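You operate a simulated robot arm through the tools that you are given. There is no shell and no other tool. Be economical: measure what you need, move in short steps, check, and stop when the job is done.

The job below is to be done with a simulated two-armed robot. You get a single attempt, and the scene is never put back.

TASK
Wedge the brown cloth roll and fit the orange clip on it.
Fine: Slide all three wooden wedges up to the roll, unlifted.

It is judged by the outcome, as a careful person would: the job done as asked, and still so three seconds after it is handed in. It fails if anything else is knocked over, pushed out of place, dropped, spilled or broken. Flat cloth is picked up by pressing the open fingertips on it (5 to 10 N) and closing them slowly along it; thin cloth reads only 2 to 8 mm in the jaws.

THE ROBOT
Two 7-joint arms with two-finger parallel grippers on one trunk, on a base that drives. Base frame: it is fixed to the floor where the robot stands at the start and does not move with it; the origin is under the middle of the robot, x ahead of it, y to its left, z up. Units: mm, rad, N and s.
The left shoulder is at the start at [50, 161, 1198], the right one opposite. With the tool pointing down near the work surface each hand reaches from about 240 to 680 mm from the robot's upright axis, wherever it stands, measured 20 degrees to its own side. Places, roughly: cream cloth roll (11x98x11 cm) [1200, 400, 1000]; orange cloth roll (10x106x10 cm) [1500, 200, 1000]; pink cloth roll (5x80x5 cm) [1400, 200, 1000]. Payload 3.43 kg a hand.
The tool frame of a hand sits at the grasp point between the pads (the TCP): z along the fingers, y along the line on which they close. The tips reach 30 mm beyond it. Largest opening 94 mm; finger width 28, thickness 10; the body of the gripper, 50 by 96 mm, starts 55 mm behind the TCP.
Orientation is that of the tool frame in the base frame, as a unit quaternion [w, x, y, z]. With the fingers straight down and closing along the base's y, the tool's x points along the base's -x, its y along +y and its z along -z.

THE INTERFACE
- The arms move only by the tool step_arm. It takes "left_deltas", "right_deltas" or both (then of equal length, played together; a hand with none holds still); each is a list of rows, each an object of numbers (a shift or turn left out is 0, a gripper value left out holds the last): "dx", "dy", "dz": the shift along the base's x, y, z in mm; "wx", "wy", "wz": the turn, a rotation vector about the base's x, y, z in rad. In form: [{"dx": .., "dy": .., "dz": .., "wx": .., "wy": .., "wz": ..}, ...]. A call has 1 to 10 rows; each row shifts and turns the commanded pose from where the row before left it. "left_jaw" and "right_jaw" are, for a hand that has rows, the gripper command, from -1 (shut) to 1 (fully open), values between in proportion, set as the call begins (left out, the last holds). Each row takes 0.2 s and may step no farther than 50 mm and 0.15 rad from the row before; otherwise, or with a gripper value out of range, the whole call is refused. A pose out of reach is approached as far as the arm can. The call stops where the force on the tool passes 90 N (or 10 N more than at its start, if that is more) or the arm is blocked; 0.2 s more then pass. The fingers move at their own pace (about 45 mm/s each) and stop on an object; they squeeze with about 34 N. The grip force told is the motor's: it shows also when the fingers shut on nothing. Time passes only in rows, and 0.2 s behind the last, so rows that do not move let the fingers close. The reply holds the time, the measured pose of the TCP, the force on the tool along the base axes, the opening and the grip force, in the units named above and with some noise, with the torque about the TCP (base axes, N m) and any sound that the robot's microphone picked up.
- Cameras (640 x 400 px; columns grow to the right, rows downward): "scene" is now at [132.5, 15.9, 1347.2]; the picture's right is [0.15, -0.99, 0.00], its down [-0.30, -0.05, -0.95] and it looks along [0.94, 0.14, -0.31] (base axes); focal length 214 px, centre (320, 200). "left" rides on the left gripper at [76, -14, -103] in its tool frame; the picture's right is [0.18, 0.98, 0.00], its down [-0.75, 0.14, -0.64] and it looks along [-0.63, 0.12, 0.77] (tool axes); focal length 243 px, centre (320, 200). "right" rides on the right gripper at [76, 14, -102] in its tool frame; the picture's right is [-0.18, 0.98, 0.00], its down [-0.75, -0.14, -0.64] and it looks along [-0.63, -0.12, 0.77] (tool axes); focal length 243 px, centre (320, 200). There is no depth. A picture from a camera that has moved, and an enlarged one, comes with that camera's place and axes in the base frame and with its lens.
- get_image(camera): a new picture of that camera. It takes no simulated time.
- lift_body(by): slides the trunk up (or, below 0, down) by that many mm; the arms and the scene camera ride with it, the base frame stays. It gives what a move gives, with no picture.
- drive_base(legs): drives the robot by 1 to 6 legs, each [ahead, left, turn to the left] in mm, mm and rad, along the robot's own axes; the way and the turn of a leg run together, so that a leg with both is an arc; at most 1500 mm and 3.142 rad a leg. The arms and the cameras ride along, it lands a little off, and it stops where it bumps. It gives what a move gives.
- head_to(pan, tilt): turns the head with the scene camera to pan (to the left, within 1.396 rad either way) and tilt (down, from -0.506 to 1.204), counted from straight ahead of the robot. It gives what a move gives.
- enlarge(camera, box): a new picture of the part [left, top, right, bottom] of that camera's present view, enlarged. It takes no simulated time.
- close_job(): hands the job in; it is judged then, once.

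Work in short steps. Places have to be worked out from the pictures, the camera data and where the tool is seen: move nearer, look again, correct. Check each grasp and each placing, and mend what went wrong. You have 120 turns and 100 pictures in all, those below and enlarged ones among them. Open the grippers and draw the arms clear of the work before you hand the job in, unless the task says otherwise; then end with one line.

The tools are called after "Request:" by a JSON object that holds its "method" and its "body". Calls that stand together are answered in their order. step_arm: Moves the arms, as the interface text tells. Its arguments: {"type":"object","properties":{"left_deltas":{"type":"array","items":{"type":"object","properties":{"dx":{"type":"number"},"dy":{"type":"number"},"dz":{"type":"number"},"wx":{"type":"number"},"wy":{"type":"number"},"wz":{"type":"number"}}}},"left_jaw":{"type":"number"},"right_deltas":{"type":"array","items":{"type":"object","properties":{"dx":{"type":"number"},"dy":{"type":"number"},"dz":{"type":"number"},"wx":{"type":"number"},"wy":{"type":"number"},"wz":{"type":"number"}}}},"right_jaw":{"type":"number"}},"required":[]} The other tools are called the same way: lift_body (by) slides the trunk up or down; drive_base (legs) drives the base; head_to (pan, tilt) turns the head that bears the scene camera; get_image (camera) takes a picture; enlarge (camera, box) takes an enlarged picture of a part of a camera's view; close_job () hands the job in.

At the start:

```text
clock: 0.0
left_ee_pos: [304.8, 163.6, 1241.0]
left_ee_rot: [-0.001, 0.0, 1.0, 0.0]
left_ft_force: [-0.3, -0.3, -0.2]
left_wrist_torque: [-0.01, -0.02, -0.02]
left_finger_gap: 93.9
left_finger_force: 0.0
right_ee_pos: [327.4, -113.7, 1203.9]
right_ee_rot: [0.001, 0.0, 1.0, 0.001]
right_ft_force: [-0.3, 0.0, 0.1]
right_wrist_torque: [0.01, -0.01, 0.04]
right_finger_gap: 94.0
right_finger_force: 0.1
trunk travel left (down, up): [-225.0, 42.0]
robot x, y, heading: [0.1, 0.9, 0.006]
head pan, tilt: [0.152, 0.312]
```

scene: 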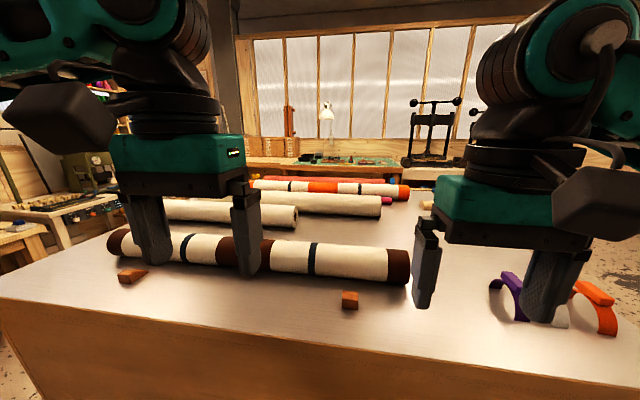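
right: 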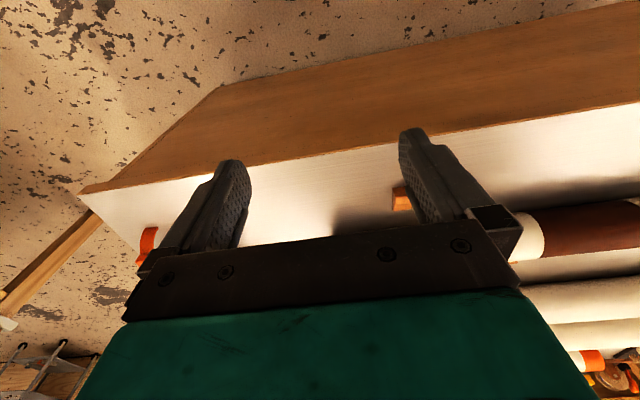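
left: 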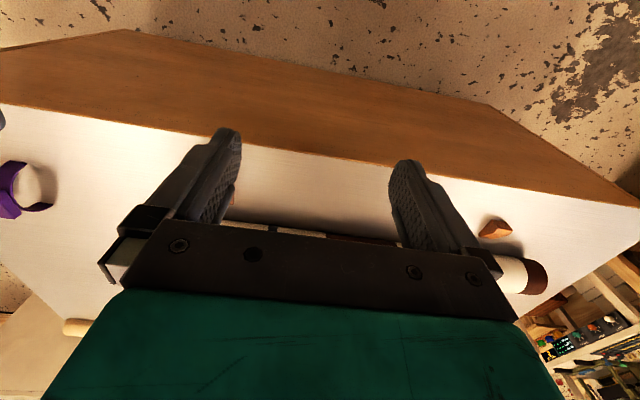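

The scene shows the brown-banded roll at the front, two wedges before it, and the clips on the right. I enlarge these to find the third wedge and the orange clip.

Request:
{"method": "enlarge", "body": {"camera": "scene", "box": [80, 160, 440, 330]}}

Request:
{"method": "enlarge", "body": {"camera": "scene", "box": [400, 220, 640, 370]}}

```text
1.78 times, centred on (260, 245) of scene
camera zoom: at [132.5, 15.9, 1347.2], right [0.15, -0.99, 0.0], down [-0.3, -0.05, -0.95], along [0.94, 0.14, -0.31], focal length 381 px, centre (427, 120)
```

zoom: 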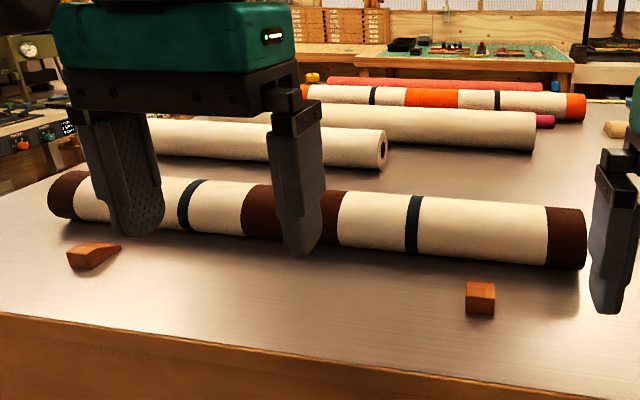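

```text
2.67 times, centred on (520, 295) of scene
camera zoom: at [132.5, 15.9, 1347.2], right [0.15, -0.99, 0.0], down [-0.3, -0.05, -0.95], along [0.94, 0.14, -0.31], focal length 572 px, centre (-213, -53)
```

zoom: 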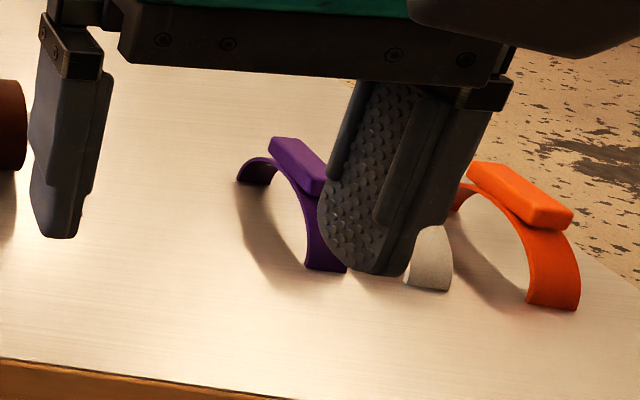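

The third wedge isn't visible, so it may be behind the roll. I spread the hands and raise the trunk for a clear view.

Request:
{"method": "step_arm", "body": {"left_deltas": [{"dy": 45}, {"dy": 45}, {"dy": 45}, {"dy": 45}, {"dy": 45}], "right_deltas": [{"dy": -45, "dz": 10}, {"dy": -45, "dz": 10}, {"dy": -45, "dz": 10}, {"dy": -45, "dz": 10}, {"dy": -45}]}}

Request:
{"method": "lift_body", "body": {"by": 42}}

Request:
{"method": "drive_base", "body": {"legs": [[80, 0, 0]]}}

Request:
{"method": "head_to", "body": {"pan": 0.1, "tilt": 0.6}}

Request:
{"method": "get_image", "body": {"camera": "scene"}}

```text
clock: 1.2
left_ee_pos: [312.5, 386.3, 1241.1]
left_ee_rot: [0.0, 0.001, 1.0, -0.001]
left_ft_force: [-1.0, 0.0, -0.2]
left_wrist_torque: [0.02, 0.0, -0.02]
left_finger_gap: 93.9
left_finger_force: 0.1
left hand out of reach, approached as far as the arm can: row 5
right_ee_pos: [326.8, -340.1, 1242.4]
right_ee_rot: [0.0, -0.001, 1.0, 0.001]
right_ft_force: [0.3, 0.6, -0.5]
right_wrist_torque: [0.02, 0.0, 0.0]
right_finger_gap: 94.0
right_finger_force: 0.0
trunk travel left (down, up): [-225.0, 42.0]
robot x, y, heading: [-0.1, -0.1, 0.004]
head pan, tilt: [0.152, 0.312]
```

```text
clock: 2.0
left_ee_pos: [312.9, 386.5, 1282.0]
left_ee_rot: [0.0, 0.001, 1.0, 0.0]
left_ft_force: [-0.8, -0.1, -1.5]
left_wrist_torque: [-0.01, 0.0, 0.01]
left_finger_gap: 93.8
left_finger_force: 0.0
right_ee_pos: [327.0, -339.5, 1283.6]
right_ee_rot: [-0.001, -0.001, 1.0, 0.001]
right_ft_force: [-0.2, 1.1, -0.2]
right_wrist_torque: [0.01, 0.01, 0.02]
right_finger_gap: 94.0
right_finger_force: 0.1
trunk travel left (down, up): [-267.0, 0.0]
robot x, y, heading: [-2.3, -0.8, -0.004]
head pan, tilt: [0.152, 0.312]
```

```text
clock: 3.1
left_ee_pos: [391.6, 386.3, 1281.8]
left_ee_rot: [0.0, -0.001, 1.0, 0.0]
left_ft_force: [0.3, -0.5, 0.0]
left_wrist_torque: [0.01, -0.01, 0.02]
left_finger_gap: 93.6
left_finger_force: 0.0
right_ee_pos: [406.7, -340.6, 1284.5]
right_ee_rot: [0.0, 0.001, 1.0, 0.0]
right_ft_force: [-0.1, 0.3, -0.7]
right_wrist_torque: [0.0, 0.04, -0.02]
right_finger_gap: 94.0
right_finger_force: 0.1
trunk travel left (down, up): [-267.0, 0.0]
robot x, y, heading: [79.0, 0.0, -0.002]
head pan, tilt: [0.152, 0.312]
```

```text
clock: 3.9
left_ee_pos: [392.2, 385.6, 1282.6]
left_ee_rot: [0.0, 0.0, 1.0, 0.0]
left_ft_force: [-0.4, 0.1, 0.7]
left_wrist_torque: [-0.01, 0.0, -0.01]
left_finger_gap: 94.1
left_finger_force: 0.1
right_ee_pos: [406.3, -340.7, 1283.8]
right_ee_rot: [0.0, 0.001, 1.0, 0.0]
right_ft_force: [0.7, 0.3, -0.2]
right_wrist_torque: [0.0, -0.02, 0.0]
right_finger_gap: 93.9
right_finger_force: 0.0
trunk travel left (down, up): [-267.0, 0.0]
robot x, y, heading: [77.6, -3.5, 0.002]
head pan, tilt: [0.099, 0.6]
```

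```text
94 pictures are left
camera scene: at [207.2, 10.5, 1362.7], right [0.1, -0.99, 0.0], down [-0.56, -0.06, -0.83], along [0.82, 0.08, -0.56], focal length 214 px, centre (320, 200)
```

scene: 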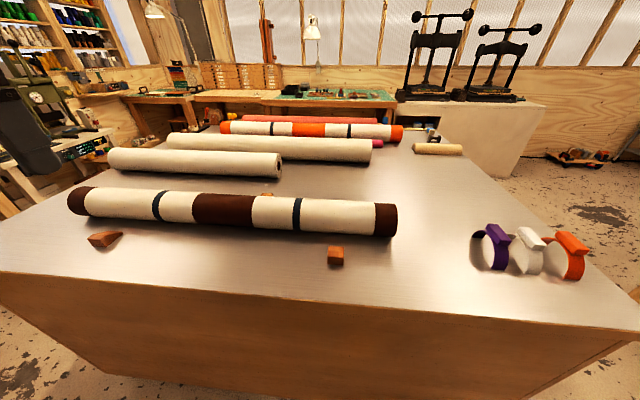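

The third wedge peeks out from behind the roll near (800,250). I look down to see how close the base is to the bench before driving in.

Request:
{"method": "head_to", "body": {"pan": 0.0, "tilt": 1.2}}

Request:
{"method": "get_image", "body": {"camera": "scene"}}

```text
clock: 4.9
left_ee_pos: [390.6, 385.0, 1282.1]
left_ee_rot: [-0.001, 0.0, 1.0, 0.0]
left_ft_force: [-1.3, -0.2, 0.7]
left_wrist_torque: [0.02, 0.02, 0.0]
left_finger_gap: 93.9
left_finger_force: 0.1
right_ee_pos: [406.4, -340.9, 1284.3]
right_ee_rot: [0.0, 0.0, 1.0, 0.0]
right_ft_force: [0.7, -0.7, 0.6]
right_wrist_torque: [-0.01, 0.04, -0.02]
right_finger_gap: 93.9
right_finger_force: 0.2
trunk travel left (down, up): [-267.0, 0.0]
robot x, y, heading: [78.3, -1.7, 0.006]
head pan, tilt: [0.0, 1.201]
```

```text
93 pictures are left
camera scene: at [175.3, 1.7, 1318.0], right [0.0, -1.0, 0.0], down [-0.93, 0.0, -0.36], along [0.36, 0.0, -0.93], focal length 214 px, centre (320, 200)
```

scene: 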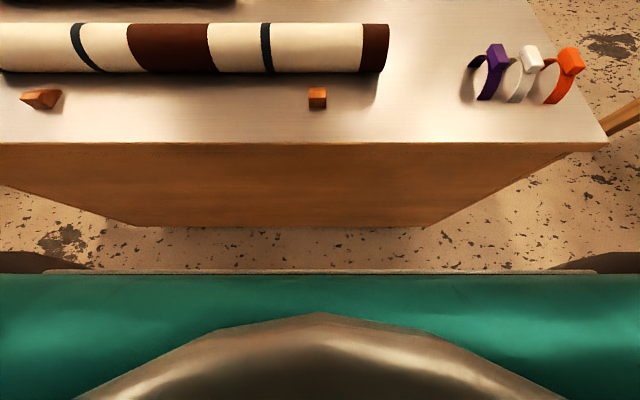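

The base front is about 220 mm short of the bench, so I drive 130 mm further in and look again.

Request:
{"method": "drive_base", "body": {"legs": [[130, 0, 0]]}}

Request:
{"method": "head_to", "body": {"pan": 0.2, "tilt": 0.85}}

Request:
{"method": "get_image", "body": {"camera": "scene"}}

```text
clock: 6.1
left_ee_pos: [462.7, 385.8, 1281.6]
left_ee_rot: [0.0, 0.0, 1.0, 0.0]
left_ft_force: [0.0, 0.1, 0.7]
left_wrist_torque: [-0.01, -0.04, -0.04]
left_finger_gap: 94.0
left_finger_force: 0.0
right_ee_pos: [476.1, -340.9, 1284.8]
right_ee_rot: [0.0, 0.0, 1.0, 0.0]
right_ft_force: [0.4, 0.2, 0.3]
right_wrist_torque: [-0.01, -0.05, 0.0]
right_finger_gap: 94.1
right_finger_force: 0.1
trunk travel left (down, up): [-267.0, 0.0]
robot x, y, heading: [147.4, 1.6, -0.003]
head pan, tilt: [0.0, 1.201]
stopped in leg 1: the robot was blocked; the commanded pose is now the measured one
```

```text
clock: 6.9
left_ee_pos: [464.9, 384.0, 1281.5]
left_ee_rot: [-0.001, 0.0, 1.0, 0.0]
left_ft_force: [-0.2, 0.3, 0.8]
left_wrist_torque: [0.04, 0.0, -0.02]
left_finger_gap: 93.9
left_finger_force: 0.1
right_ee_pos: [481.2, -340.1, 1283.7]
right_ee_rot: [-0.001, 0.001, 1.0, -0.001]
right_ft_force: [-0.6, -0.8, 0.9]
right_wrist_torque: [-0.02, -0.01, 0.01]
right_finger_gap: 93.8
right_finger_force: 0.1
trunk travel left (down, up): [-267.0, 0.0]
robot x, y, heading: [153.7, -2.5, 0.002]
head pan, tilt: [0.201, 0.85]
```

```text
92 pictures are left
camera scene: at [269.1, 17.1, 1341.7], right [0.2, -0.98, 0.0], down [-0.74, -0.15, -0.66], along [0.65, 0.13, -0.75], focal length 214 px, centre (320, 200)
```

scene: 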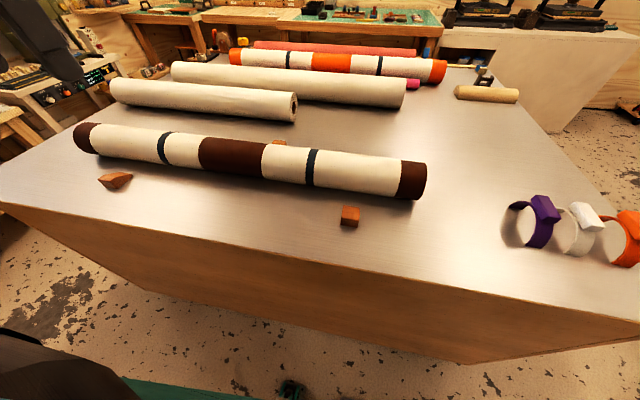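

The base stopped at x≈150. The third wedge is just visible behind the roll, so I enlarge that area and the front wedges.

Request:
{"method": "enlarge", "body": {"camera": "scene", "box": [220, 110, 440, 240]}}

Request:
{"method": "enlarge", "body": {"camera": "scene", "box": [60, 110, 260, 230]}}

Request:
{"method": "enlarge", "body": {"camera": "scene", "box": [480, 170, 640, 280]}}

```text
2.91 times, centred on (330, 175) of scene
camera zoom: at [269.1, 17.1, 1341.7], right [0.2, -0.98, 0.0], down [-0.74, -0.15, -0.66], along [0.65, 0.13, -0.75], focal length 624 px, centre (291, 273)
```

zoom: 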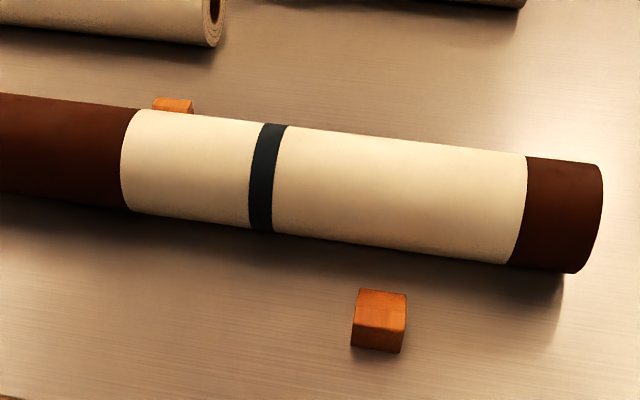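

```text
3.20 times, centred on (160, 170) of scene
camera zoom: at [269.1, 17.1, 1341.7], right [0.2, -0.98, 0.0], down [-0.74, -0.15, -0.66], along [0.65, 0.13, -0.75], focal length 686 px, centre (832, 296)
```

zoom: 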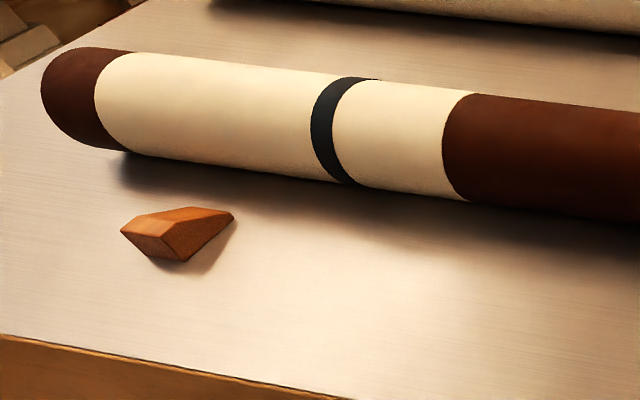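

```text
3.64 times, centred on (560, 225) of scene
camera zoom: at [269.1, 17.1, 1341.7], right [0.2, -0.98, 0.0], down [-0.74, -0.15, -0.66], along [0.65, 0.13, -0.75], focal length 780 px, centre (-553, 109)
```

zoom: 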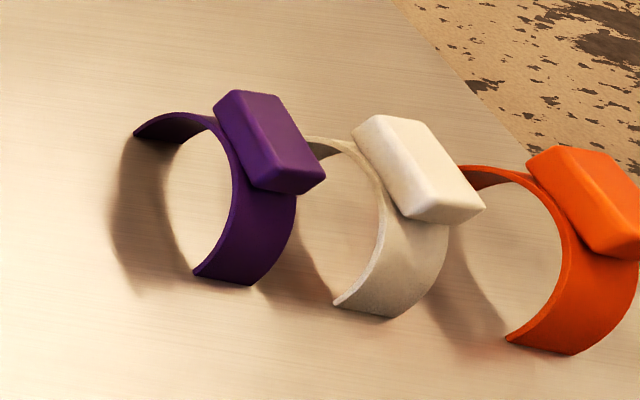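

Estimates so far: roll axis x≈680–690 with R≈46. The front wedges are at y≈8 and y≈622 with backs at x≈545 and thin ends toward the roll. The third is behind, at y≈251 with its back at x≈797. I bring the right hand, fingers about 20 mm apart, behind the right wedge.

Request:
{"method": "step_arm", "body": {"right_deltas": [{"dy": 44, "dx": 3}, {"dy": 44, "dx": 3}, {"dy": 44, "dx": 3}, {"dy": 44, "dx": 3}, {"dy": 43, "dx": 3}, {"dy": 43, "dx": 3}, {"dy": 43}, {"dy": 43}], "right_jaw": -0.57}}

Request:
{"method": "step_arm", "body": {"right_deltas": [{"dz": -40}, {"dz": -40}, {"dz": -40}, {"dz": -40}, {"dz": -40}, {"dz": -40}, {"dz": -20}]}}

Request:
{"method": "get_image", "body": {"camera": "right"}}

Request:
{"method": "get_image", "body": {"camera": "scene"}}

```text
clock: 8.7
left_ee_pos: [466.0, 386.5, 1281.4]
left_ee_rot: [-0.001, 0.0, 1.0, -0.001]
left_ft_force: [0.1, 0.0, 0.1]
left_wrist_torque: [-0.02, 0.01, -0.05]
left_finger_gap: 94.0
left_finger_force: 0.0
right_ee_pos: [495.1, 9.9, 1285.4]
right_ee_rot: [-0.001, 0.003, 1.0, 0.001]
right_ft_force: [0.1, -0.1, -0.1]
right_wrist_torque: [-0.03, 0.03, 0.0]
right_finger_gap: 20.1
right_finger_force: 0.1
trunk travel left (down, up): [-267.0, 0.0]
robot x, y, heading: [150.5, -1.8, 0.001]
head pan, tilt: [0.201, 0.85]
```

```text
clock: 10.3
left_ee_pos: [465.3, 386.0, 1282.9]
left_ee_rot: [-0.001, -0.001, 1.0, 0.0]
left_ft_force: [-0.5, -0.2, 0.8]
left_wrist_torque: [-0.03, 0.01, -0.02]
left_finger_gap: 94.2
left_finger_force: 0.0
right_ee_pos: [497.0, 7.9, 1026.1]
right_ee_rot: [-0.001, 0.001, 1.0, 0.0]
right_ft_force: [-0.1, 0.1, 0.1]
right_wrist_torque: [0.03, 0.01, 0.0]
right_finger_gap: 20.3
right_finger_force: 0.2
trunk travel left (down, up): [-267.0, 0.0]
robot x, y, heading: [147.0, 3.2, -0.003]
head pan, tilt: [0.201, 0.85]
```

```text
88 pictures are left
camera right: at [419.8, 23.4, 1126.2], right [0.19, 0.98, 0.0], down [0.75, -0.14, 0.64], along [0.63, -0.12, -0.77], focal length 243 px, centre (320, 200)
```

right: 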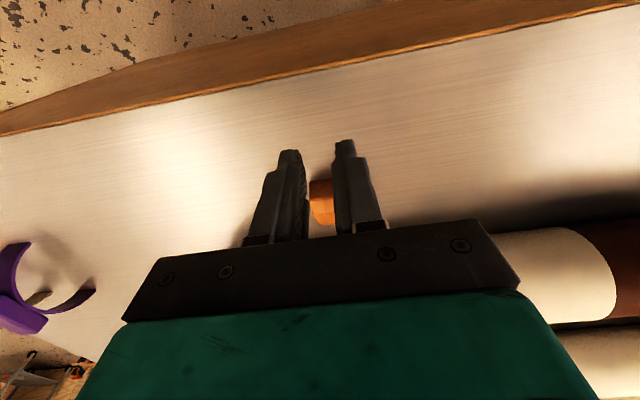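

```text
87 pictures are left
camera scene: at [269.4, 17.1, 1341.7], right [0.2, -0.98, 0.0], down [-0.74, -0.15, -0.66], along [0.65, 0.13, -0.75], focal length 214 px, centre (320, 200)
```

scene: 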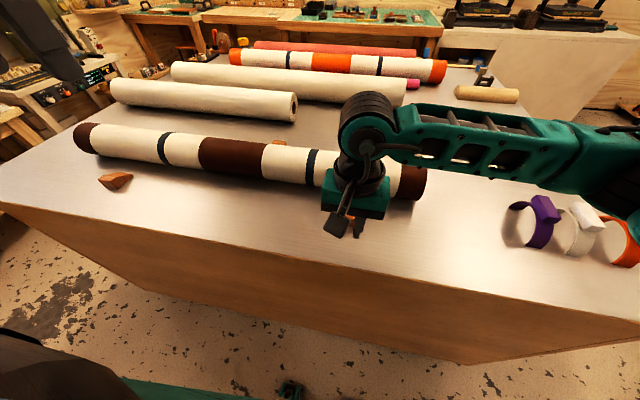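

The hand is in line with the wedge. I descend gently to find the table height by touch.

Request:
{"method": "step_arm", "body": {"right_deltas": [{"dz": -20}, {"dz": -15}, {"dz": -4}, {"dz": 0}]}}

Request:
{"method": "enlarge", "body": {"camera": "scene", "box": [270, 180, 430, 280]}}

```text
clock: 11.3
left_ee_pos: [465.6, 386.8, 1282.3]
left_ee_rot: [0.0, 0.0, 1.0, 0.0]
left_ft_force: [-0.1, 0.2, -1.2]
left_wrist_torque: [-0.02, 0.01, -0.03]
left_finger_gap: 93.7
left_finger_force: 0.2
right_ee_pos: [497.0, 8.7, 984.3]
right_ee_rot: [0.0, 0.001, 1.0, 0.0]
right_ft_force: [-0.4, 1.1, -0.1]
right_wrist_torque: [0.01, 0.03, -0.01]
right_finger_gap: 20.5
right_finger_force: 0.0
trunk travel left (down, up): [-267.0, 0.0]
robot x, y, heading: [153.3, -1.6, -0.002]
head pan, tilt: [0.201, 0.85]
```

```text
4.00 times, centred on (350, 230) of scene
camera zoom: at [269.3, 17.2, 1341.7], right [0.2, -0.98, 0.0], down [-0.74, -0.15, -0.66], along [0.65, 0.13, -0.75], focal length 858 px, centre (200, 80)
```

zoom: 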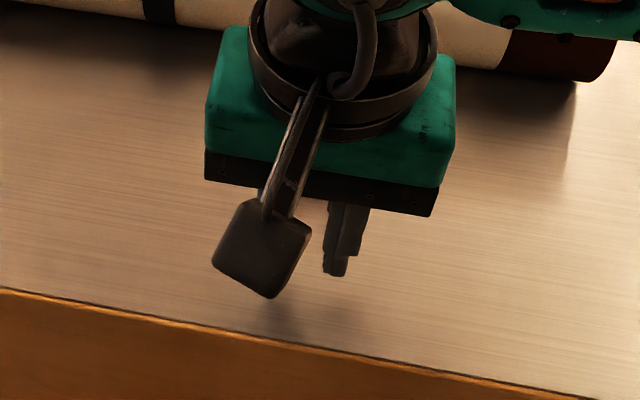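

Still no contact. I continue down in small steps.

Request:
{"method": "step_arm", "body": {"right_deltas": [{"dz": -3}, {"dz": -3}, {"dz": 0}]}}

Request:
{"method": "step_arm", "body": {"right_deltas": [{"dz": -2}, {"dz": -2}, {"dz": 0}]}}

Request:
{"method": "step_arm", "body": {"right_deltas": [{"dz": -2}, {"dz": -2}, {"dz": 0}]}}

```text
clock: 12.1
left_ee_pos: [465.8, 385.5, 1282.8]
left_ee_rot: [-0.002, 0.0, 1.0, 0.0]
left_ft_force: [-0.2, -0.1, 0.4]
left_wrist_torque: [-0.01, 0.0, -0.03]
left_finger_gap: 93.9
left_finger_force: 0.1
right_ee_pos: [497.5, 8.1, 978.9]
right_ee_rot: [-0.001, 0.0, 1.0, 0.0]
right_ft_force: [0.2, 0.2, -0.2]
right_wrist_torque: [0.01, 0.01, 0.02]
right_finger_gap: 20.0
right_finger_force: 0.1
trunk travel left (down, up): [-267.0, 0.0]
robot x, y, heading: [152.2, 1.9, -0.003]
head pan, tilt: [0.201, 0.85]
```

```text
clock: 12.9
left_ee_pos: [465.6, 384.6, 1282.1]
left_ee_rot: [0.0, 0.0, 1.0, -0.001]
left_ft_force: [-0.4, -0.5, 0.6]
left_wrist_torque: [-0.02, 0.04, 0.03]
left_finger_gap: 94.0
left_finger_force: 0.1
right_ee_pos: [498.5, 7.5, 974.2]
right_ee_rot: [-0.002, 0.001, 1.0, 0.0]
right_ft_force: [0.2, -0.3, -0.2]
right_wrist_torque: [-0.01, 0.01, 0.01]
right_finger_gap: 20.0
right_finger_force: 0.2
trunk travel left (down, up): [-267.0, 0.0]
robot x, y, heading: [154.7, -2.0, -0.002]
head pan, tilt: [0.201, 0.85]
```

```text
clock: 13.7
left_ee_pos: [465.0, 385.3, 1280.9]
left_ee_rot: [-0.001, -0.001, 1.0, 0.0]
left_ft_force: [1.1, 0.2, 0.1]
left_wrist_torque: [0.03, 0.01, 0.0]
left_finger_gap: 94.0
left_finger_force: 0.0
right_ee_pos: [499.5, 8.8, 971.6]
right_ee_rot: [-0.001, 0.001, 1.0, 0.0]
right_ft_force: [0.4, -0.1, 0.0]
right_wrist_torque: [0.0, 0.01, -0.02]
right_finger_gap: 20.1
right_finger_force: 0.2
trunk travel left (down, up): [-267.0, 0.0]
robot x, y, heading: [153.8, 1.3, 0.002]
head pan, tilt: [0.201, 0.85]
```

No contact at tips z≈941. I continue.

Request:
{"method": "step_arm", "body": {"right_deltas": [{"dz": -2}, {"dz": -2}, {"dz": 0}]}}

Request:
{"method": "step_arm", "body": {"right_deltas": [{"dz": -2}, {"dz": -2}, {"dz": 0}]}}

Request:
{"method": "step_arm", "body": {"right_deltas": [{"dz": -2}, {"dz": -2}, {"dz": 0}]}}

```text
clock: 14.5
left_ee_pos: [465.7, 385.5, 1282.1]
left_ee_rot: [-0.001, 0.001, 1.0, -0.001]
left_ft_force: [0.9, 0.6, -0.4]
left_wrist_torque: [0.0, 0.02, -0.02]
left_finger_gap: 93.9
left_finger_force: 0.2
right_ee_pos: [496.5, 8.0, 965.8]
right_ee_rot: [-0.002, 0.0, 1.0, 0.0]
right_ft_force: [-0.1, 0.3, 1.2]
right_wrist_torque: [-0.03, -0.01, 0.02]
right_finger_gap: 20.3
right_finger_force: 0.1
trunk travel left (down, up): [-267.0, 0.0]
robot x, y, heading: [150.6, -2.3, -0.002]
head pan, tilt: [0.201, 0.85]
```

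```text
clock: 15.3
left_ee_pos: [465.8, 385.7, 1281.9]
left_ee_rot: [-0.002, -0.001, 1.0, 0.0]
left_ft_force: [0.0, 0.4, -0.6]
left_wrist_torque: [0.01, -0.02, -0.01]
left_finger_gap: 94.0
left_finger_force: 0.1
right_ee_pos: [499.2, 7.5, 962.1]
right_ee_rot: [-0.001, 0.001, 1.0, 0.001]
right_ft_force: [-0.2, 0.3, -0.1]
right_wrist_torque: [-0.01, 0.0, -0.02]
right_finger_gap: 20.1
right_finger_force: 0.0
trunk travel left (down, up): [-267.0, 0.0]
robot x, y, heading: [156.8, 2.5, 0.001]
head pan, tilt: [0.201, 0.85]
```

```text
clock: 16.1
left_ee_pos: [465.0, 384.7, 1282.5]
left_ee_rot: [-0.001, 0.0, 1.0, 0.0]
left_ft_force: [0.6, -0.1, 0.0]
left_wrist_torque: [-0.01, -0.01, 0.05]
left_finger_gap: 94.2
left_finger_force: 0.1
right_ee_pos: [497.8, 8.1, 959.1]
right_ee_rot: [0.0, 0.0, 1.0, 0.001]
right_ft_force: [1.3, -1.1, 16.4]
right_wrist_torque: [-0.3, 0.1, 0.05]
right_finger_gap: 20.9
right_finger_force: 0.5
trunk travel left (down, up): [-267.0, 0.0]
robot x, y, heading: [150.9, 1.1, -0.0]
head pan, tilt: [0.201, 0.85]
```

The table is at z≈930, which shifts my estimates: roll axis x≈691, right wedge back x≈557 and rear wedge back x≈818. I lift 8 mm clear and advance toward the wedge.

Request:
{"method": "step_arm", "body": {"right_deltas": [{"dz": 10}, {"dx": 20}, {"dx": 15}, {"dx": 10}, {"dx": 10}, {"dx": 0}]}}

Request:
{"method": "get_image", "body": {"camera": "right"}}

Request:
{"method": "enlarge", "body": {"camera": "scene", "box": [270, 140, 430, 240]}}

```text
clock: 17.5
left_ee_pos: [466.3, 385.0, 1280.9]
left_ee_rot: [-0.001, 0.001, 1.0, 0.001]
left_ft_force: [-0.1, -0.2, 0.3]
left_wrist_torque: [0.04, 0.02, 0.0]
left_finger_gap: 94.2
left_finger_force: 0.1
right_ee_pos: [552.6, 8.0, 967.1]
right_ee_rot: [0.0, 0.001, 1.0, 0.001]
right_ft_force: [-0.5, -0.1, 0.1]
right_wrist_torque: [0.03, 0.01, 0.02]
right_finger_gap: 20.4
right_finger_force: 0.0
trunk travel left (down, up): [-267.0, 0.0]
robot x, y, heading: [155.9, 0.3, -0.001]
head pan, tilt: [0.201, 0.85]
```

```text
85 pictures are left
camera right: at [475.5, 23.1, 1070.0], right [0.19, 0.98, 0.0], down [0.76, -0.14, 0.64], along [0.63, -0.12, -0.77], focal length 243 px, centre (320, 200)
```

right: 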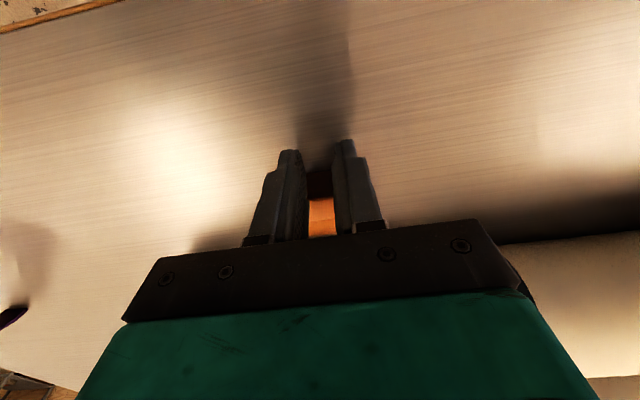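

```text
4.00 times, centred on (350, 190) of scene
camera zoom: at [269.3, 17.2, 1341.7], right [0.2, -0.98, 0.0], down [-0.74, -0.15, -0.66], along [0.65, 0.13, -0.75], focal length 858 px, centre (200, 240)
```

zoom: 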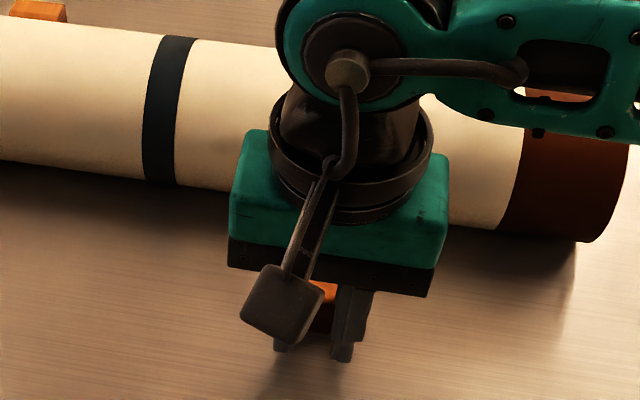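

The fingers are at the wedge's back face (x≈566). I push forward in small steps, watching force.

Request:
{"method": "step_arm", "body": {"right_deltas": [{"dx": 6}, {"dx": 6}, {"dx": 6}, {"dx": 6}, {"dx": 5}, {"dx": 5}, {"dx": 0}]}}

Request:
{"method": "enlarge", "body": {"camera": "scene", "box": [270, 140, 430, 240]}}

```text
clock: 19.1
left_ee_pos: [465.8, 385.1, 1282.0]
left_ee_rot: [-0.001, -0.001, 1.0, 0.0]
left_ft_force: [-0.3, -0.1, 0.5]
left_wrist_torque: [-0.01, 0.01, 0.0]
left_finger_gap: 94.2
left_finger_force: 0.0
right_ee_pos: [586.8, 7.4, 969.1]
right_ee_rot: [-0.001, 0.001, 1.0, 0.0]
right_ft_force: [-0.6, 0.0, -0.2]
right_wrist_torque: [-0.01, 0.01, -0.02]
right_finger_gap: 20.5
right_finger_force: 0.1
trunk travel left (down, up): [-267.0, 0.0]
robot x, y, heading: [152.7, -1.7, -0.003]
head pan, tilt: [0.201, 0.85]
```

```text
4.00 times, centred on (350, 190) of scene
camera zoom: at [269.3, 17.2, 1341.7], right [0.2, -0.98, 0.0], down [-0.74, -0.15, -0.66], along [0.65, 0.13, -0.75], focal length 858 px, centre (200, 240)
```

zoom: 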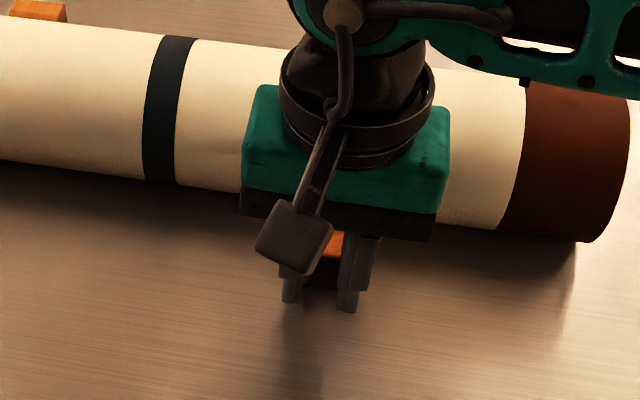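

The roll hasn't moved. I keep pushing in finer steps.

Request:
{"method": "step_arm", "body": {"right_deltas": [{"dx": 3}, {"dx": 3}, {"dx": 0}]}}

Request:
{"method": "step_arm", "body": {"right_deltas": [{"dx": 2}, {"dx": 1}, {"dx": 0}]}}

Request:
{"method": "enlarge", "body": {"camera": "scene", "box": [270, 140, 430, 240]}}

```text
clock: 19.9
left_ee_pos: [466.8, 385.6, 1281.4]
left_ee_rot: [0.0, 0.0, 1.0, 0.001]
left_ft_force: [0.3, 0.5, 0.0]
left_wrist_torque: [0.01, 0.02, 0.01]
left_finger_gap: 94.0
left_finger_force: 0.1
right_ee_pos: [592.2, 7.4, 969.2]
right_ee_rot: [-0.001, 0.001, 1.0, 0.0]
right_ft_force: [-0.5, 0.5, 0.6]
right_wrist_torque: [0.0, 0.0, -0.04]
right_finger_gap: 20.3
right_finger_force: 0.0
trunk travel left (down, up): [-267.0, 0.0]
robot x, y, heading: [154.9, -2.2, 0.003]
head pan, tilt: [0.201, 0.85]
```

```text
clock: 20.7
left_ee_pos: [465.7, 385.2, 1282.4]
left_ee_rot: [-0.001, 0.0, 1.0, 0.0]
left_ft_force: [0.6, -0.2, -0.3]
left_wrist_torque: [-0.02, 0.02, 0.01]
left_finger_gap: 93.9
left_finger_force: 0.1
right_ee_pos: [595.7, 6.9, 968.7]
right_ee_rot: [-0.003, 0.0, 1.0, 0.0]
right_ft_force: [-5.8, -0.6, -0.8]
right_wrist_torque: [-0.04, 0.14, -0.02]
right_finger_gap: 20.5
right_finger_force: 0.1
trunk travel left (down, up): [-267.0, 0.0]
robot x, y, heading: [148.3, -3.1, -0.005]
head pan, tilt: [0.201, 0.85]
```

```text
4.00 times, centred on (350, 190) of scene
camera zoom: at [268.7, 17.2, 1341.8], right [0.2, -0.98, 0.0], down [-0.74, -0.15, -0.66], along [0.65, 0.13, -0.75], focal length 858 px, centre (200, 240)
```

zoom: 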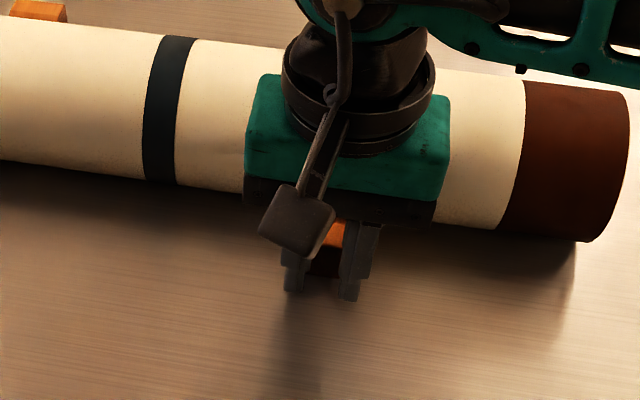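

A 5.8 N contact force shows the wedge is against the roll, and the roll hasn't moved. I back off and stow the right hand.

Request:
{"method": "step_arm", "body": {"right_deltas": [{"dx": -10}, {"dx": -30}, {"dx": -30}, {"dz": 45}, {"dz": 45}, {"dz": 45}, {"dz": 45}, {"dz": 45}, {"dz": 45}]}}

Request:
{"method": "step_arm", "body": {"right_deltas": [{"dy": -45}, {"dy": -45}, {"dy": -45}, {"dy": -45}, {"dy": -45}, {"dy": -45}, {"dy": -40}]}}

Request:
{"method": "drive_base", "body": {"legs": [[-30, 0, 0], [0, 260, 0]]}}

Request:
{"method": "head_to", "body": {"pan": 0.2, "tilt": 0.85}}

Request:
{"method": "get_image", "body": {"camera": "scene"}}

```text
clock: 22.7
left_ee_pos: [465.3, 386.5, 1282.4]
left_ee_rot: [-0.001, 0.0, 1.0, 0.0]
left_ft_force: [0.0, -0.3, 0.2]
left_wrist_torque: [-0.02, 0.0, 0.04]
left_finger_gap: 94.1
left_finger_force: 0.1
right_ee_pos: [527.8, 6.2, 1239.6]
right_ee_rot: [-0.002, 0.0, 1.0, 0.0]
right_ft_force: [0.4, 0.6, 0.7]
right_wrist_torque: [0.01, -0.02, 0.02]
right_finger_gap: 20.1
right_finger_force: 0.1
trunk travel left (down, up): [-267.0, 0.0]
robot x, y, heading: [155.9, -1.4, -0.0]
head pan, tilt: [0.201, 0.85]
```

```text
clock: 24.3
left_ee_pos: [465.1, 385.2, 1281.8]
left_ee_rot: [-0.001, 0.0, 1.0, 0.0]
left_ft_force: [-0.5, 0.5, 0.4]
left_wrist_torque: [-0.03, -0.01, 0.02]
left_finger_gap: 94.1
left_finger_force: 0.1
right_ee_pos: [524.5, -305.4, 1238.4]
right_ee_rot: [-0.001, 0.001, 1.0, 0.001]
right_ft_force: [-0.7, 0.2, 0.0]
right_wrist_torque: [0.01, -0.03, -0.01]
right_finger_gap: 20.3
right_finger_force: 0.0
trunk travel left (down, up): [-267.0, 0.0]
robot x, y, heading: [153.4, -2.1, -0.001]
head pan, tilt: [0.201, 0.85]
```

```text
clock: 27.6
left_ee_pos: [436.2, 647.4, 1281.2]
left_ee_rot: [-0.001, 0.002, 1.0, 0.0]
left_ft_force: [-0.5, -0.6, 0.1]
left_wrist_torque: [-0.01, -0.02, 0.01]
left_finger_gap: 94.0
left_finger_force: 0.0
right_ee_pos: [494.6, -41.5, 1239.2]
right_ee_rot: [-0.001, 0.002, 1.0, 0.0]
right_ft_force: [-0.3, -0.1, 0.3]
right_wrist_torque: [-0.02, 0.07, -0.01]
right_finger_gap: 20.1
right_finger_force: 0.0
trunk travel left (down, up): [-267.0, 0.0]
robot x, y, heading: [121.9, 262.9, -0.003]
head pan, tilt: [0.201, 0.85]
```

```text
clock: 28.2
left_ee_pos: [436.9, 648.4, 1282.6]
left_ee_rot: [-0.001, 0.002, 1.0, -0.001]
left_ft_force: [-0.3, 0.2, 0.7]
left_wrist_torque: [0.01, -0.01, -0.01]
left_finger_gap: 94.3
left_finger_force: 0.1
right_ee_pos: [493.9, -41.3, 1239.5]
right_ee_rot: [-0.001, 0.003, 1.0, 0.0]
right_ft_force: [0.6, -0.3, 0.4]
right_wrist_torque: [-0.03, 0.0, -0.02]
right_finger_gap: 20.2
right_finger_force: 0.0
trunk travel left (down, up): [-267.0, 0.0]
robot x, y, heading: [123.6, 264.9, -0.001]
head pan, tilt: [0.201, 0.85]
```

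```text
81 pictures are left
camera scene: at [239.7, 280.1, 1341.7], right [0.2, -0.98, 0.0], down [-0.74, -0.15, -0.66], along [0.65, 0.13, -0.75], focal length 214 px, centre (320, 200)
```

scene: 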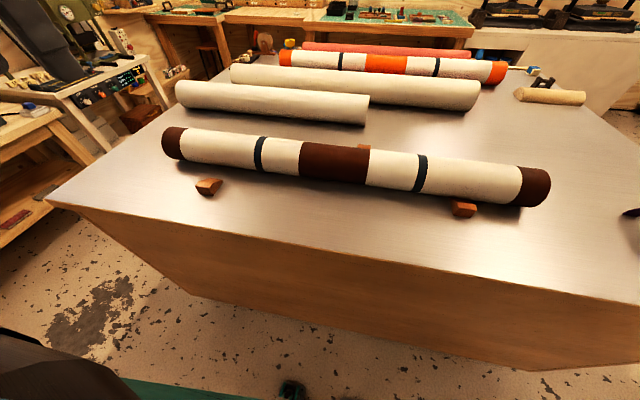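

Clear view now. I enlarge both sides to refine the left and rear wedge positions and check the first wedge.

Request:
{"method": "enlarge", "body": {"camera": "scene", "box": [150, 120, 310, 220]}}

Request:
{"method": "enlarge", "body": {"camera": "scene", "box": [320, 130, 480, 230]}}

```text
4.00 times, centred on (230, 170) of scene
camera zoom: at [239.7, 280.1, 1341.7], right [0.2, -0.98, 0.0], down [-0.74, -0.15, -0.66], along [0.65, 0.13, -0.75], focal length 858 px, centre (680, 320)
```

zoom: 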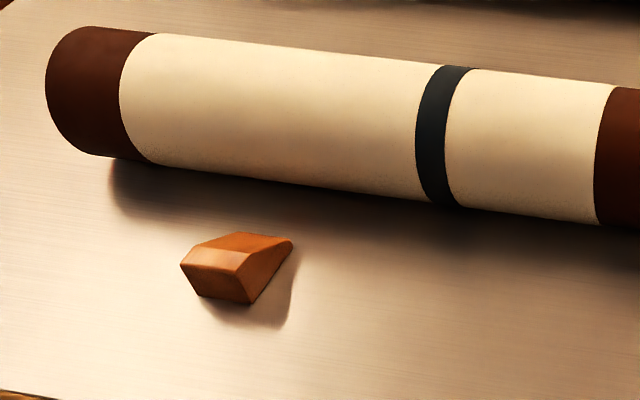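

```text
4.00 times, centred on (400, 180) of scene
camera zoom: at [239.7, 280.1, 1341.7], right [0.2, -0.98, 0.0], down [-0.74, -0.15, -0.66], along [0.65, 0.13, -0.75], focal length 858 px, centre (0, 280)
```

zoom: 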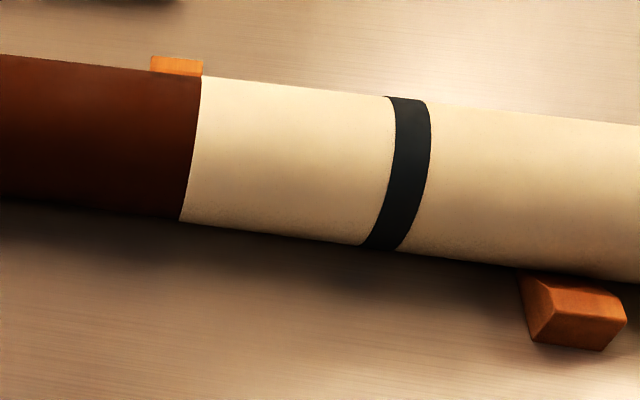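

The left wedge is at y≈647 with its back at x≈551. I bring the left hand down behind it with fingers 20 mm apart.

Request:
{"method": "step_arm", "body": {"left_deltas": [{"dx": 40, "dy": -1}, {"dx": 40}, {"dz": -45}, {"dz": -45}, {"dz": -45}, {"dz": -45}, {"dz": -45}, {"dz": -45}, {"dz": -43}, {}], "left_jaw": -0.57}}

Request:
{"method": "get_image", "body": {"camera": "left"}}

Request:
{"method": "enlarge", "body": {"camera": "scene", "box": [150, 120, 310, 220]}}

```text
clock: 30.4
left_ee_pos: [520.9, 646.8, 969.2]
left_ee_rot: [0.0, 0.001, 1.0, 0.0]
left_ft_force: [0.1, -0.5, 0.0]
left_wrist_torque: [-0.01, 0.05, -0.04]
left_finger_gap: 20.1
left_finger_force: 0.0
right_ee_pos: [493.4, -40.3, 1238.5]
right_ee_rot: [0.0, 0.002, 1.0, 0.0]
right_ft_force: [-0.4, -0.3, 0.0]
right_wrist_torque: [0.0, 0.01, 0.02]
right_finger_gap: 20.2
right_finger_force: 0.0
trunk travel left (down, up): [-267.0, 0.0]
robot x, y, heading: [121.8, 261.8, -0.005]
head pan, tilt: [0.201, 0.85]
```

```text
78 pictures are left
camera left: at [443.8, 634.2, 1072.4], right [-0.18, 0.98, 0.0], down [0.75, 0.14, 0.64], along [0.63, 0.12, -0.77], focal length 243 px, centre (320, 200)
```

left: 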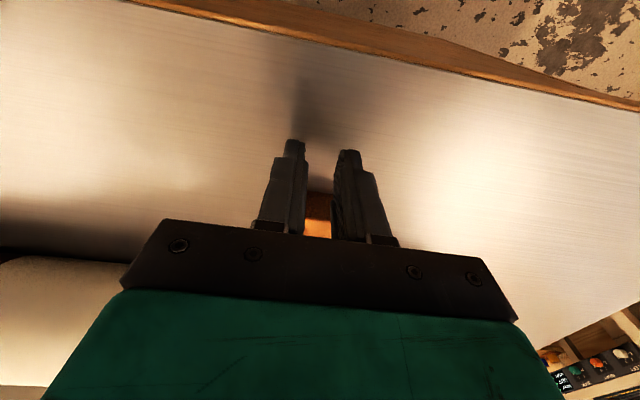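

```text
4.00 times, centred on (230, 170) of scene
camera zoom: at [239.5, 280.0, 1341.7], right [0.2, -0.98, 0.0], down [-0.74, -0.15, -0.66], along [0.65, 0.13, -0.75], focal length 858 px, centre (680, 320)
```

zoom: 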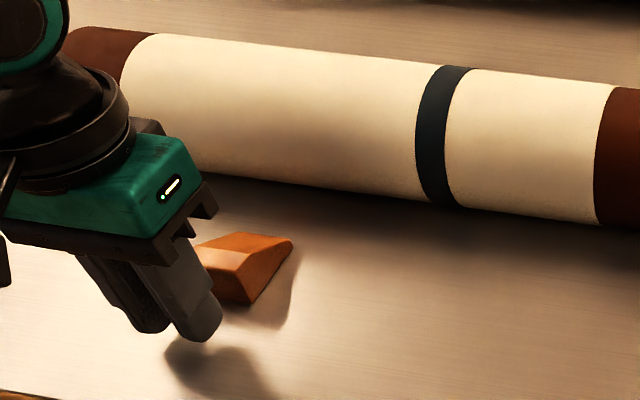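

Well aligned. I push forward to just short of the expected contact, at TCP x≈590.

Request:
{"method": "step_arm", "body": {"left_deltas": [{"dx": 10}, {"dx": 7}, {"dx": 7}, {"dx": 7}, {"dx": 7}, {"dx": 7}, {"dx": 7}, {"dx": 7}, {"dx": 7}, {}]}}

Request:
{"method": "enlarge", "body": {"camera": "scene", "box": [150, 120, 310, 220]}}

```text
clock: 32.6
left_ee_pos: [584.4, 646.0, 968.7]
left_ee_rot: [-0.001, 0.002, 1.0, 0.0]
left_ft_force: [0.1, -0.5, -0.6]
left_wrist_torque: [-0.02, 0.02, 0.0]
left_finger_gap: 20.0
left_finger_force: 0.1
right_ee_pos: [493.1, -42.5, 1239.2]
right_ee_rot: [-0.002, 0.001, 1.0, 0.0]
right_ft_force: [0.1, -0.6, 0.1]
right_wrist_torque: [0.04, 0.01, 0.01]
right_finger_gap: 20.3
right_finger_force: 0.0
trunk travel left (down, up): [-267.0, 0.0]
robot x, y, heading: [117.4, 262.7, -0.008]
head pan, tilt: [0.201, 0.85]
```

```text
4.00 times, centred on (230, 170) of scene
camera zoom: at [239.6, 280.1, 1341.7], right [0.2, -0.98, 0.0], down [-0.74, -0.15, -0.66], along [0.65, 0.13, -0.75], focal length 858 px, centre (680, 320)
```

zoom: 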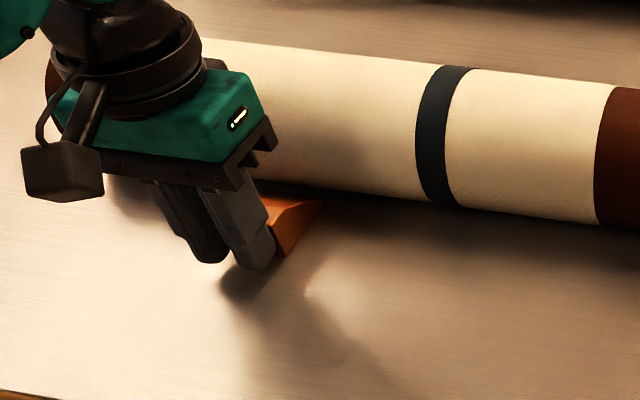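

The wedge is nearly under the roll. Now fine steps.

Request:
{"method": "step_arm", "body": {"left_deltas": [{"dx": 3}, {"dx": 2}, {"dx": 0}]}}

Request:
{"method": "step_arm", "body": {"left_deltas": [{"dx": 2}, {"dx": 0}, {"dx": 0}]}}

```text
clock: 33.4
left_ee_pos: [587.8, 647.1, 967.9]
left_ee_rot: [-0.001, 0.001, 1.0, 0.0]
left_ft_force: [-0.6, 0.7, -0.3]
left_wrist_torque: [0.0, 0.04, -0.01]
left_finger_gap: 20.1
left_finger_force: 0.1
right_ee_pos: [493.8, -41.0, 1238.7]
right_ee_rot: [0.0, 0.002, 1.0, 0.0]
right_ft_force: [0.6, -0.1, -0.7]
right_wrist_torque: [0.0, 0.03, 0.0]
right_finger_gap: 20.1
right_finger_force: 0.0
trunk travel left (down, up): [-267.0, 0.0]
robot x, y, heading: [120.2, 264.5, -0.005]
head pan, tilt: [0.201, 0.85]
```

```text
clock: 34.2
left_ee_pos: [591.6, 647.5, 969.2]
left_ee_rot: [-0.001, 0.001, 1.0, 0.001]
left_ft_force: [0.0, 0.1, 0.6]
left_wrist_torque: [-0.02, 0.0, -0.01]
left_finger_gap: 20.6
left_finger_force: 0.1
right_ee_pos: [493.3, -41.2, 1239.2]
right_ee_rot: [-0.002, 0.001, 1.0, 0.0]
right_ft_force: [0.6, 0.1, 0.4]
right_wrist_torque: [-0.03, -0.02, 0.04]
right_finger_gap: 20.3
right_finger_force: 0.0
trunk travel left (down, up): [-267.0, 0.0]
robot x, y, heading: [123.0, 262.5, -0.003]
head pan, tilt: [0.201, 0.85]
```

No contact yet, so I continue by 2 mm at a time.

Request:
{"method": "step_arm", "body": {"left_deltas": [{"dx": 2}, {"dx": 0}, {"dx": 0}]}}

Request:
{"method": "step_arm", "body": {"left_deltas": [{"dx": 2}, {"dx": 0}, {"dx": 0}]}}

Request:
{"method": "enlarge", "body": {"camera": "scene", "box": [150, 120, 310, 220]}}

```text
clock: 35.0
left_ee_pos: [591.8, 647.8, 967.7]
left_ee_rot: [-0.002, 0.001, 1.0, 0.0]
left_ft_force: [0.5, 0.0, -0.3]
left_wrist_torque: [0.05, 0.0, 0.01]
left_finger_gap: 20.2
left_finger_force: 0.0
right_ee_pos: [494.3, -42.6, 1239.7]
right_ee_rot: [-0.001, 0.001, 1.0, 0.0]
right_ft_force: [0.3, 0.1, 0.1]
right_wrist_torque: [0.02, 0.01, 0.0]
right_finger_gap: 20.2
right_finger_force: 0.1
trunk travel left (down, up): [-267.0, 0.0]
robot x, y, heading: [123.2, 265.0, -0.0]
head pan, tilt: [0.201, 0.85]
```

```text
clock: 35.8
left_ee_pos: [594.5, 646.8, 967.2]
left_ee_rot: [0.0, 0.002, 1.0, -0.001]
left_ft_force: [0.3, 0.3, -0.4]
left_wrist_torque: [0.0, 0.01, 0.03]
left_finger_gap: 20.2
left_finger_force: 0.0
right_ee_pos: [493.1, -41.7, 1239.5]
right_ee_rot: [-0.001, 0.002, 1.0, 0.0]
right_ft_force: [-0.7, 1.0, 0.2]
right_wrist_torque: [-0.01, 0.03, -0.01]
right_finger_gap: 20.1
right_finger_force: 0.1
trunk travel left (down, up): [-267.0, 0.0]
robot x, y, heading: [123.4, 264.5, -0.003]
head pan, tilt: [0.201, 0.85]
```

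```text
4.00 times, centred on (230, 170) of scene
camera zoom: at [239.7, 280.1, 1341.7], right [0.2, -0.98, 0.0], down [-0.74, -0.15, -0.66], along [0.65, 0.13, -0.75], focal length 858 px, centre (680, 320)
```

zoom: 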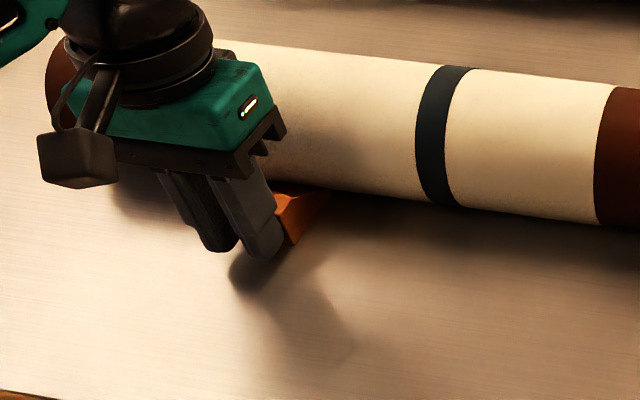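

The roll is unmoved and there is still no force. I continue in 1–2 mm steps.

Request:
{"method": "step_arm", "body": {"left_deltas": [{"dx": 1.5}, {"dx": 0}, {"dx": 0}]}}

Request:
{"method": "step_arm", "body": {"left_deltas": [{"dx": 1.5}, {"dx": 0}, {"dx": 0}]}}

```text
clock: 36.6
left_ee_pos: [595.8, 646.7, 968.7]
left_ee_rot: [-0.002, 0.001, 1.0, 0.0]
left_ft_force: [-4.9, -1.4, 1.2]
left_wrist_torque: [-0.02, 0.07, -0.03]
left_finger_gap: 20.2
left_finger_force: 0.0
right_ee_pos: [492.9, -40.8, 1238.2]
right_ee_rot: [-0.001, 0.002, 1.0, 0.0]
right_ft_force: [0.3, -0.4, -0.4]
right_wrist_torque: [-0.01, -0.02, -0.01]
right_finger_gap: 20.2
right_finger_force: 0.0
trunk travel left (down, up): [-267.0, 0.0]
robot x, y, heading: [123.9, 265.3, -0.007]
head pan, tilt: [0.201, 0.85]
```

```text
clock: 37.4
left_ee_pos: [597.0, 647.0, 968.3]
left_ee_rot: [0.001, 0.001, 1.0, -0.001]
left_ft_force: [-7.7, -0.6, -0.6]
left_wrist_torque: [-0.04, 0.19, -0.05]
left_finger_gap: 20.6
left_finger_force: 0.0
right_ee_pos: [492.7, -41.0, 1240.6]
right_ee_rot: [-0.001, 0.002, 1.0, 0.001]
right_ft_force: [0.2, -0.1, 0.4]
right_wrist_torque: [-0.03, 0.02, -0.01]
right_finger_gap: 20.3
right_finger_force: 0.1
trunk travel left (down, up): [-267.0, 0.0]
robot x, y, heading: [120.3, 264.5, -0.008]
head pan, tilt: [0.201, 0.85]
```

Contact is felt (−5 to −8 N) at the same x as the other wedge, so this one is up too. I back off, lift, and shift the base right and slightly in to reach the rear wedge.

Request:
{"method": "step_arm", "body": {"left_deltas": [{"dx": -10}, {"dx": -30}, {"dx": -20}, {"dz": 45}, {"dz": 45}, {"dz": 45}, {"dz": 45}, {"dz": 45}]}}

Request:
{"method": "drive_base", "body": {"legs": [[0, -150, 0], [24, 0, 0]]}}

Request:
{"method": "enlarge", "body": {"camera": "scene", "box": [80, 100, 400, 300]}}

```text
clock: 39.2
left_ee_pos: [535.8, 643.3, 1195.9]
left_ee_rot: [-0.001, 0.0, 1.0, -0.001]
left_ft_force: [0.6, -0.2, -0.4]
left_wrist_torque: [0.03, 0.02, 0.02]
left_finger_gap: 20.1
left_finger_force: 0.0
right_ee_pos: [492.7, -42.5, 1238.7]
right_ee_rot: [-0.001, 0.001, 1.0, 0.001]
right_ft_force: [-0.9, -0.3, 0.9]
right_wrist_torque: [0.01, -0.04, -0.03]
right_finger_gap: 20.1
right_finger_force: 0.0
trunk travel left (down, up): [-267.0, 0.0]
robot x, y, heading: [124.2, 262.1, -0.002]
head pan, tilt: [0.201, 0.85]
```

```text
clock: 41.6
left_ee_pos: [561.0, 494.3, 1194.8]
left_ee_rot: [-0.002, 0.001, 1.0, 0.0]
left_ft_force: [0.8, 0.5, -0.2]
left_wrist_torque: [-0.01, 0.0, 0.02]
left_finger_gap: 20.5
left_finger_force: 0.1
right_ee_pos: [519.2, -190.9, 1238.8]
right_ee_rot: [-0.002, 0.001, 1.0, 0.0]
right_ft_force: [0.5, -1.3, -0.2]
right_wrist_torque: [0.0, 0.06, 0.01]
right_finger_gap: 20.3
right_finger_force: 0.1
trunk travel left (down, up): [-267.0, 0.0]
robot x, y, heading: [145.1, 114.7, 0.0]
head pan, tilt: [0.201, 0.85]
```

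```text
2.00 times, centred on (240, 200) of scene
camera zoom: at [264.1, 130.8, 1341.6], right [0.2, -0.98, 0.0], down [-0.74, -0.15, -0.66], along [0.65, 0.13, -0.75], focal length 429 px, centre (480, 200)
```

zoom: 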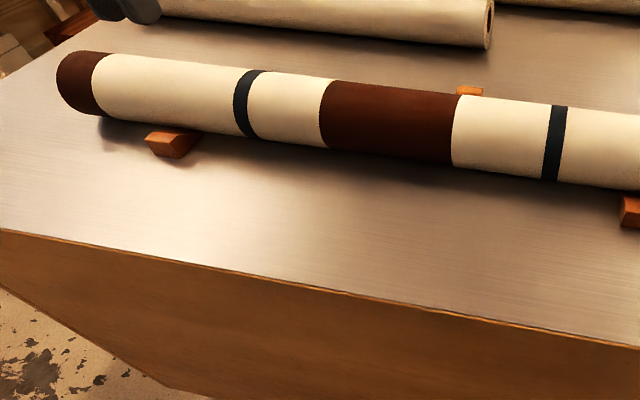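

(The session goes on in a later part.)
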